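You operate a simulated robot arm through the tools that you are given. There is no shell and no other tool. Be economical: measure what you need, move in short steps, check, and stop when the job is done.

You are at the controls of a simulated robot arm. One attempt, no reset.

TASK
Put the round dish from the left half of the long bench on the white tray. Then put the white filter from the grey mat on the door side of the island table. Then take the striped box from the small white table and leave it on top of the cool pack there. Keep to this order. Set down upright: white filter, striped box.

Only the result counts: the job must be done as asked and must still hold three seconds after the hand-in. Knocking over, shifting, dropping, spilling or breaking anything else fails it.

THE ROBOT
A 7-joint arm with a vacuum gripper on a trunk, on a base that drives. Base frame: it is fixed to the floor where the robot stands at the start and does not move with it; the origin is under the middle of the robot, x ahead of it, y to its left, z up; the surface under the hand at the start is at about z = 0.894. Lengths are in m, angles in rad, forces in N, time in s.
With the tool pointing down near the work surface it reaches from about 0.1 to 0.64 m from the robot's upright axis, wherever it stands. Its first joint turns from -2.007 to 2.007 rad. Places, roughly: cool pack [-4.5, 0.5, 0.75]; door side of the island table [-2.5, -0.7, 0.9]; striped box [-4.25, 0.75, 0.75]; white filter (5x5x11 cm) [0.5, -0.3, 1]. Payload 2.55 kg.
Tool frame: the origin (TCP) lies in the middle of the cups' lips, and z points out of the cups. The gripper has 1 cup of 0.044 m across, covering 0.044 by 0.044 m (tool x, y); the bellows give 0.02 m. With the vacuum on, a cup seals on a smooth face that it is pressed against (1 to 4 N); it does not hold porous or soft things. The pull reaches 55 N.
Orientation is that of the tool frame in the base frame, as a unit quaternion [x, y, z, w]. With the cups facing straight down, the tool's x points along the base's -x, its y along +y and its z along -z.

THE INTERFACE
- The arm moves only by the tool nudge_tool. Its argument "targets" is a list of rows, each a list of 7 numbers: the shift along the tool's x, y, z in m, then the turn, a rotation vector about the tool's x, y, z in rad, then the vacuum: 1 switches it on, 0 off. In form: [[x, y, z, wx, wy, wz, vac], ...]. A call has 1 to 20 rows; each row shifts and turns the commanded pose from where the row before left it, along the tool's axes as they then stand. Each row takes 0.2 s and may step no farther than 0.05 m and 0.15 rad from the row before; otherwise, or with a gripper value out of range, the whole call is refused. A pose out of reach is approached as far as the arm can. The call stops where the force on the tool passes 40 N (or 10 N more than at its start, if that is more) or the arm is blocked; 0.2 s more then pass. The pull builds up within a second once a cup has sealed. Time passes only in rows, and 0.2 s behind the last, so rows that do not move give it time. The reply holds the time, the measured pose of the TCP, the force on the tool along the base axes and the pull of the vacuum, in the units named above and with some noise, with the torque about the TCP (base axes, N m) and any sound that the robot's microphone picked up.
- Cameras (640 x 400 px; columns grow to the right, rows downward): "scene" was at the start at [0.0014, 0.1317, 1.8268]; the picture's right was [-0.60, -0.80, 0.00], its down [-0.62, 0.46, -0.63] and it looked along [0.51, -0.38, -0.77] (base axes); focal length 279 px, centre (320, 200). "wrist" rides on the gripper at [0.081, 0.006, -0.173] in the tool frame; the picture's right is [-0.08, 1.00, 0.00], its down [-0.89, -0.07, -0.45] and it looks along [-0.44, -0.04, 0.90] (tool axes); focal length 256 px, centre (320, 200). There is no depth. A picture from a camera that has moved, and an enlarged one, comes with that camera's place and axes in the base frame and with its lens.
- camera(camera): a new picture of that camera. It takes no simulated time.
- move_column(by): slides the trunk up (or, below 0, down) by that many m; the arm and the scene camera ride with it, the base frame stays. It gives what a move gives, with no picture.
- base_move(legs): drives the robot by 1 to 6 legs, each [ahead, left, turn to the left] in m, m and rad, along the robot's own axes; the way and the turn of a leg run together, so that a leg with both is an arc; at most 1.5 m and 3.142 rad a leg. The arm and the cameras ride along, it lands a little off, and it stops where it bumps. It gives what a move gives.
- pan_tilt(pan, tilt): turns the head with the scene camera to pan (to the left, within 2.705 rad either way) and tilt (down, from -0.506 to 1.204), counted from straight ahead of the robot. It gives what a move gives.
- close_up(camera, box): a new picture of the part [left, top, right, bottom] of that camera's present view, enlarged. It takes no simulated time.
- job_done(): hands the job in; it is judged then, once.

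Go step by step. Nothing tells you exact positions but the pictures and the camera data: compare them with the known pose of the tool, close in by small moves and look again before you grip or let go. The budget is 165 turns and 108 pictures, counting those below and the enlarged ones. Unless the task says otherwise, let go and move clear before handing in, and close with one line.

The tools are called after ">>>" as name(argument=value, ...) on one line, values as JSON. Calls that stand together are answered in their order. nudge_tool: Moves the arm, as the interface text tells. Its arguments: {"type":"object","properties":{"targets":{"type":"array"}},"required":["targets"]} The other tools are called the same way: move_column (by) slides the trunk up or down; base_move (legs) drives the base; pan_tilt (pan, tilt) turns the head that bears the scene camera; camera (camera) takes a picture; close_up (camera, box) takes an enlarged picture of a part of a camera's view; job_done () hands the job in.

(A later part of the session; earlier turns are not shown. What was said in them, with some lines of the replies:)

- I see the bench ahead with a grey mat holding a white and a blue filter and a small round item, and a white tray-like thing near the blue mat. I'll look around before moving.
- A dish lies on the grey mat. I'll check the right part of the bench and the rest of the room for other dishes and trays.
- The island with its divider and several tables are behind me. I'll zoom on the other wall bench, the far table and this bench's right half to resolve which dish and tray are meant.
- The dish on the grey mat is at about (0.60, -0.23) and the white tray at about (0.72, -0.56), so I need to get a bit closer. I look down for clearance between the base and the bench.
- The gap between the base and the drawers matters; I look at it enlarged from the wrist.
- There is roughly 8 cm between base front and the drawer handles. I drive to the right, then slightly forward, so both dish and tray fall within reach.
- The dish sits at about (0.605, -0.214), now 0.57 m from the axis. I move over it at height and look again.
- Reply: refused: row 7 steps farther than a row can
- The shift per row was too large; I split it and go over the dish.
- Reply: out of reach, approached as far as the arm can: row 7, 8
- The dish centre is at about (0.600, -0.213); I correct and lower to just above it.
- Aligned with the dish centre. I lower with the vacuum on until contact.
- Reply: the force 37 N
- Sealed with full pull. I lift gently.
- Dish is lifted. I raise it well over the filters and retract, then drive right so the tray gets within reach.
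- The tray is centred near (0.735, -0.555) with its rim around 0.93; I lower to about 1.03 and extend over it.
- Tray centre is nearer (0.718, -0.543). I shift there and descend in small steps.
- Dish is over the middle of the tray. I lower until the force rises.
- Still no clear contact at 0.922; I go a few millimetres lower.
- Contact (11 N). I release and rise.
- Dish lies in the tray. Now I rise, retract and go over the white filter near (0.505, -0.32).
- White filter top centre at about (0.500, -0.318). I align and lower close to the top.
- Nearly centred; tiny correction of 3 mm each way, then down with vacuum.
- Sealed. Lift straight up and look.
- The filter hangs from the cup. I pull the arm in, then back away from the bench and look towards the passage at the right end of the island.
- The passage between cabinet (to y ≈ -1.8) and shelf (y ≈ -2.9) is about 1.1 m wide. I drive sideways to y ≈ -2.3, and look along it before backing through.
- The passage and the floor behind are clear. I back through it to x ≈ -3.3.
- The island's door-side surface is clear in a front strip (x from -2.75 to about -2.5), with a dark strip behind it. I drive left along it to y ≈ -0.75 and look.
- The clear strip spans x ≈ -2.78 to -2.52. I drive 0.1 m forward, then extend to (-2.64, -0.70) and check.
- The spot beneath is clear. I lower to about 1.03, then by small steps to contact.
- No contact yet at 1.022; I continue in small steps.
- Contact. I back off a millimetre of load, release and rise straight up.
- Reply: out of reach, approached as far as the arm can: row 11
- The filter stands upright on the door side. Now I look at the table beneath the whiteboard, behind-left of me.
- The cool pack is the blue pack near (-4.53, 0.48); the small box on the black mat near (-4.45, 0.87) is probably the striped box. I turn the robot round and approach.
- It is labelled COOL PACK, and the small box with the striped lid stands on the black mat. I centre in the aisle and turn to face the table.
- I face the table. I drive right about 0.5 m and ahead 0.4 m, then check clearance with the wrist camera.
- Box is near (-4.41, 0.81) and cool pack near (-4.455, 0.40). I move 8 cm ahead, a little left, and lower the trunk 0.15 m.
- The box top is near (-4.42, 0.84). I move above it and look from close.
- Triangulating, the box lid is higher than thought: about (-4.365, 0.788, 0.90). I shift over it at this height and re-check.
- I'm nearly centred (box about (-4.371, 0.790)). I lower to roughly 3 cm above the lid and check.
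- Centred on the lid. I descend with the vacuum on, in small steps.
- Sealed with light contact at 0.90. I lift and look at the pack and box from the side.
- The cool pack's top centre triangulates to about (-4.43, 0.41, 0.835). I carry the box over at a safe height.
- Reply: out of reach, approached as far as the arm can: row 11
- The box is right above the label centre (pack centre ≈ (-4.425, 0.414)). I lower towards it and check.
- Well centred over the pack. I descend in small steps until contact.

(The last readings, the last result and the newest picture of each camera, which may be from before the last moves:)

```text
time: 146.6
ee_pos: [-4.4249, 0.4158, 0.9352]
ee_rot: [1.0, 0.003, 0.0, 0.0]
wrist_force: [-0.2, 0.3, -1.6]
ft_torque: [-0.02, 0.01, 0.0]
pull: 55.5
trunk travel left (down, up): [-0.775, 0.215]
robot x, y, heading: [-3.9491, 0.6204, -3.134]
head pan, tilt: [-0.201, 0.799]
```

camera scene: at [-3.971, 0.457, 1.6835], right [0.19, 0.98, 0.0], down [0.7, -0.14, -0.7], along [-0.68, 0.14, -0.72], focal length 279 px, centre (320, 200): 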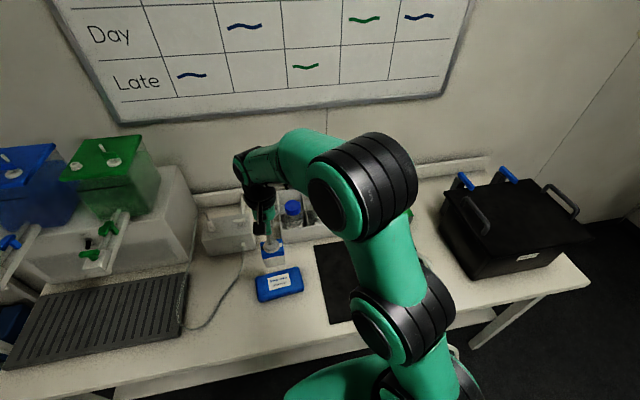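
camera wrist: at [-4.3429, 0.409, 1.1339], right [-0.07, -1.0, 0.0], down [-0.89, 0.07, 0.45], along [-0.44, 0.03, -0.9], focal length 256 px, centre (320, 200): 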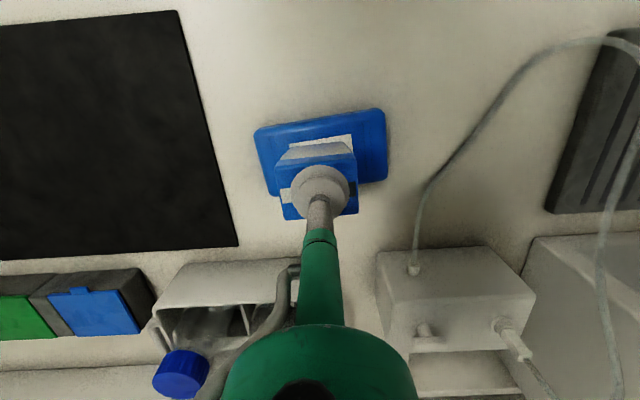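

No contact yet at 0.935; continuing.

>>> nudge_tool(targets=[[0, 0, 0.003, 0, 0, 0, 1], [0, 0, 0, 0, 0, 0, 1]])

>>> nudge_tool(targets=[[0, 0, 0.003, 0, 0, 0, 1], [0, 0, 0, 0, 0, 0, 1]])

>>> close_up(camera="scene", box=[250, 240, 330, 305])

```text
time: 147.2
ee_pos: [-4.4242, 0.4143, 0.9324]
ee_rot: [1.0, 0.003, 0.0, 0.0]
wrist_force: [-0.1, 0.6, -0.9]
ft_torque: [-0.04, -0.02, 0.0]
pull: 54.6
trunk travel left (down, up): [-0.775, 0.215]
robot x, y, heading: [-3.9502, 0.6168, -3.137]
head pan, tilt: [-0.201, 0.799]
```

```text
time: 147.8
ee_pos: [-4.4248, 0.4146, 0.9291]
ee_rot: [1.0, 0.002, 0.0, 0.001]
wrist_force: [-0.1, 0.3, -2.2]
ft_torque: [0.0, -0.01, 0.01]
pull: 55.0
trunk travel left (down, up): [-0.775, 0.215]
robot x, y, heading: [-3.9534, 0.6169, -3.132]
head pan, tilt: [-0.201, 0.799]
```

```text
6.15 times, centred on (290, 272) of scene
camera zoom: at [-3.971, 0.4576, 1.6835], right [0.19, 0.98, 0.0], down [0.7, -0.14, -0.7], along [-0.68, 0.13, -0.72], focal length 1718 px, centre (505, -246)
```

zoom: 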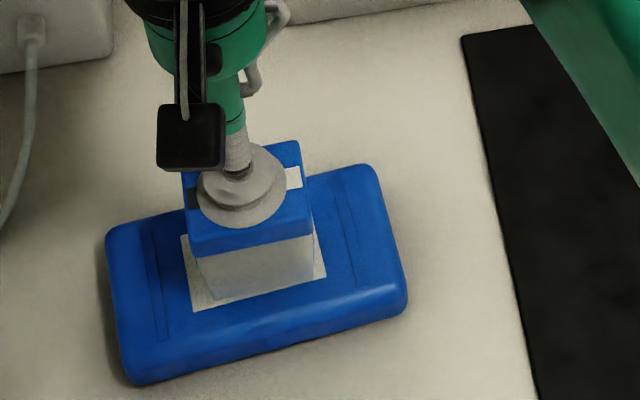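

>>> nudge_tool(targets=[[0, 0, 0.003, 0, 0, 0, 1], [0, 0, 0, 0, 0, 0, 1]])

>>> nudge_tool(targets=[[0, 0, 0.002, 0, 0, 0, 1], [0, 0, 0, 0, 0, 0, 1]])

```text
time: 148.4
ee_pos: [-4.4236, 0.4141, 0.9274]
ee_rot: [1.0, 0.003, 0.0, 0.001]
wrist_force: [0.5, 0.8, -1.7]
ft_torque: [0.02, 0.05, 0.02]
pull: 54.7
trunk travel left (down, up): [-0.775, 0.215]
robot x, y, heading: [-3.9539, 0.6157, -3.139]
head pan, tilt: [-0.201, 0.799]
```

```text
time: 149.0
ee_pos: [-4.4249, 0.4142, 0.9242]
ee_rot: [1.0, 0.003, 0.0, 0.0]
wrist_force: [0.7, -0.1, -2.1]
ft_torque: [0.02, 0.02, 0.02]
pull: 54.8
trunk travel left (down, up): [-0.775, 0.215]
robot x, y, heading: [-3.9549, 0.6181, -3.14]
head pan, tilt: [-0.201, 0.799]
```

>>> nudge_tool(targets=[[0, 0, 0.002, 0, 0, 0, 1], [0, 0, 0, 0, 0, 0, 1]])

>>> nudge_tool(targets=[[0, 0, 0.002, 0, 0, 0, 1], [0, 0, 0, 0, 0, 0, 1]])

>>> close_up(camera="scene", box=[250, 240, 330, 305])

```text
time: 149.6
ee_pos: [-4.4243, 0.4131, 0.9228]
ee_rot: [1.0, 0.002, 0.0, -0.001]
wrist_force: [-0.6, -0.1, 0.5]
ft_torque: [0.0, -0.06, -0.01]
pull: 54.8
trunk travel left (down, up): [-0.775, 0.215]
robot x, y, heading: [-3.9539, 0.6201, -3.139]
head pan, tilt: [-0.201, 0.799]
```

```text
time: 150.2
ee_pos: [-4.4253, 0.4135, 0.9221]
ee_rot: [1.0, 0.002, -0.002, 0.001]
wrist_force: [1.1, 1.3, 9.5]
ft_torque: [0.05, -0.23, 0.03]
pull: 54.7
trunk travel left (down, up): [-0.775, 0.215]
robot x, y, heading: [-3.9547, 0.618, -3.14]
head pan, tilt: [-0.201, 0.799]
```

```text
6.15 times, centred on (290, 272) of scene
camera zoom: at [-3.9696, 0.4582, 1.6837], right [0.19, 0.98, 0.0], down [0.7, -0.14, -0.7], along [-0.68, 0.13, -0.72], focal length 1718 px, centre (505, -246)
```

zoom: 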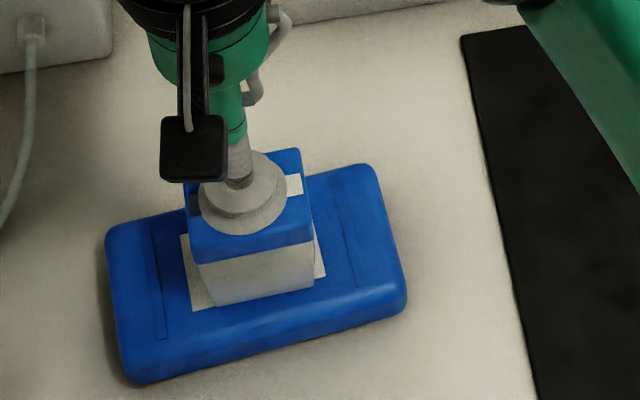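

Contact at 0.922, box on the middle of the pack. I unload slightly, release and rise.

>>> nudge_tool(targets=[[0, 0, -0.001, 0, 0, 0, 0], [0, 0, 0, 0, 0, 0, 0], [0, 0, 0, 0, 0, 0, 0], [0, 0, 0, 0, 0, 0, 0], [0, 0, 0, 0, 0, 0, 0], [0, 0, -0.004, 0, 0, 0, 0], [0, 0, -0.02, 0, 0, 0, 0], [0, 0, -0.04, 0, 0, 0, 0], [0, 0, -0.04, 0, 0, 0, 0], [0.03, 0, -0.03, 0, 0, 0, 0], [0.04, 0, 0, 0, 0, 0, 0], [0.04, 0, 0, 0, 0, 0, 0], [0, 0, 0, 0, 0, 0, 0]])

>>> camera(camera="scene")

>>> close_up(camera="scene", box=[230, 230, 350, 320])

```text
time: 153.0
ee_pos: [-4.3147, 0.4168, 1.0567]
ee_rot: [1.0, 0.002, 0.001, 0.0]
wrist_force: [0.7, -0.2, 0.1]
ft_torque: [-0.02, 0.0, 0.02]
pull: 0.0
trunk travel left (down, up): [-0.775, 0.215]
robot x, y, heading: [-3.9588, 0.6171, -3.136]
head pan, tilt: [-0.201, 0.799]
```

```text
36 pictures are left
camera scene: at [-3.9726, 0.4571, 1.6835], right [0.19, 0.98, 0.0], down [0.7, -0.14, -0.7], along [-0.68, 0.14, -0.72], focal length 279 px, centre (320, 200)
```

scene: 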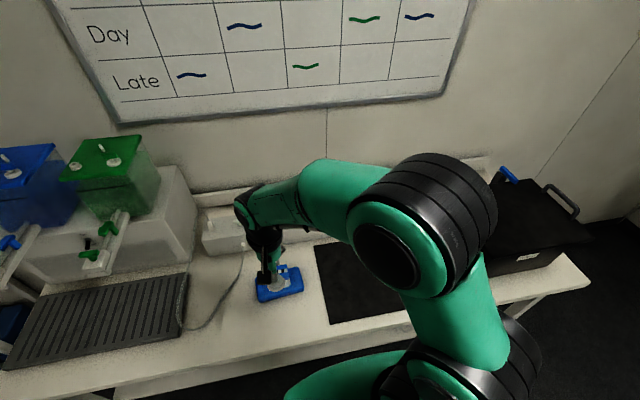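

```text
4.44 times, centred on (290, 275) of scene
camera zoom: at [-3.9726, 0.4571, 1.6835], right [0.19, 0.98, 0.0], down [0.7, -0.14, -0.7], along [-0.68, 0.14, -0.72], focal length 1240 px, centre (453, -133)
```

zoom: 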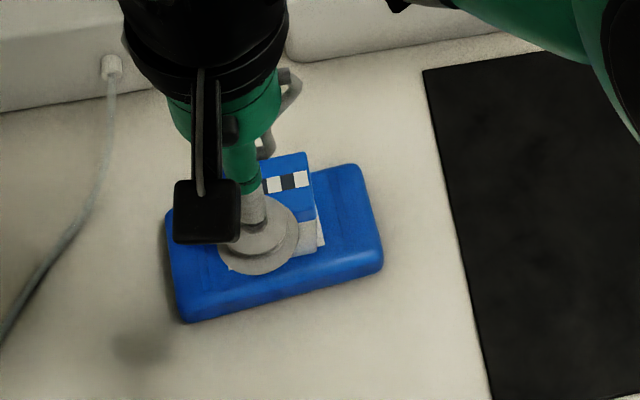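

The box stands upright on the pack. Before handing in, I check the other wall bench once for any rival dish or tray, and the filter.

>>> pan_tilt(pan=-1.6, tilt=0.4)

>>> camera(camera="scene")

>>> close_up(camera="scene", box=[160, 100, 480, 300])

>>> pan_tilt(pan=2.6, tilt=0.5)

>>> camera(camera="scene")

```text
time: 154.5
ee_pos: [-4.3139, 0.4156, 1.0575]
ee_rot: [1.0, 0.002, 0.0, 0.0]
wrist_force: [-0.1, 0.3, -0.6]
ft_torque: [0.02, 0.02, 0.02]
pull: 0.2
trunk travel left (down, up): [-0.775, 0.215]
robot x, y, heading: [-3.9542, 0.6157, -3.139]
head pan, tilt: [-1.6, 0.4]
```

```text
34 pictures are left
camera scene: at [-3.8898, 0.5345, 1.7186], right [1.0, -0.02, 0.0], down [-0.01, -0.39, -0.92], along [0.02, 0.92, -0.39], focal length 279 px, centre (320, 200)
```

scene: 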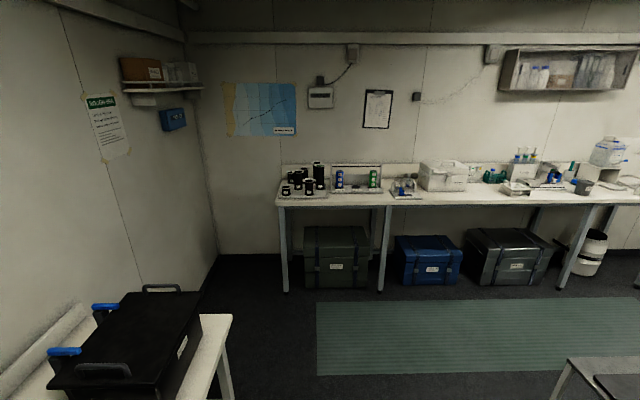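

```text
2.00 times, centred on (320, 200) of scene
camera zoom: at [-3.8898, 0.5345, 1.7186], right [1.0, -0.02, 0.0], down [-0.01, -0.39, -0.92], along [0.02, 0.92, -0.39], focal length 558 px, centre (320, 200)
```

zoom: 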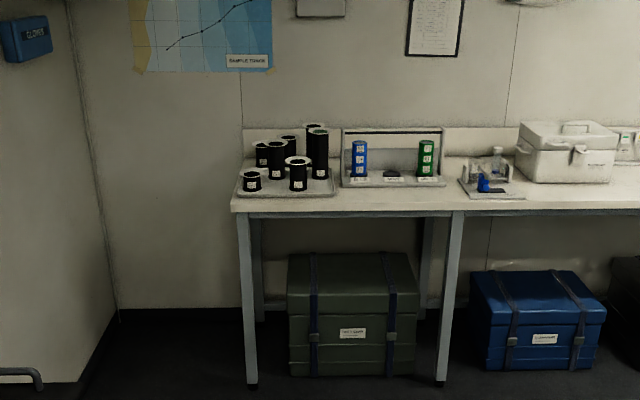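

```text
time: 157.9
ee_pos: [-4.3142, 0.4146, 1.0569]
ee_rot: [1.0, 0.003, 0.0, -0.001]
wrist_force: [0.1, -0.5, -0.2]
ft_torque: [-0.03, 0.0, 0.03]
pull: 0.0
trunk travel left (down, up): [-0.775, 0.215]
robot x, y, heading: [-3.9538, 0.6181, -3.139]
head pan, tilt: [2.601, 0.499]
```

```text
32 pictures are left
camera scene: at [-3.8137, 0.3955, 1.7095], right [-0.51, -0.86, 0.0], down [-0.41, 0.24, -0.88], along [0.76, -0.45, -0.48], focal length 279 px, centre (320, 200)
```

scene: 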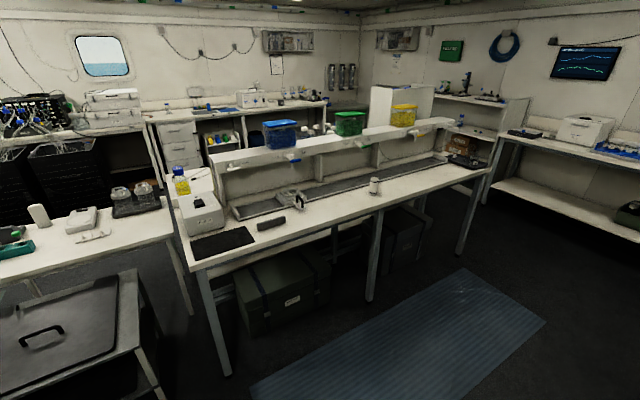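

No rival dish or tray shows up, the filter stands upright on the door side, and the box rests on the cool pack with the arm clear. I hand in.

>>> job_done()

```text
The job is handed in.
```

I put the round dish on the white tray, stood the white filter upright on the door side of the island table, and left the striped box upright on top of the cool pack, in that order. The gripper had let go and moved clear before I handed in.
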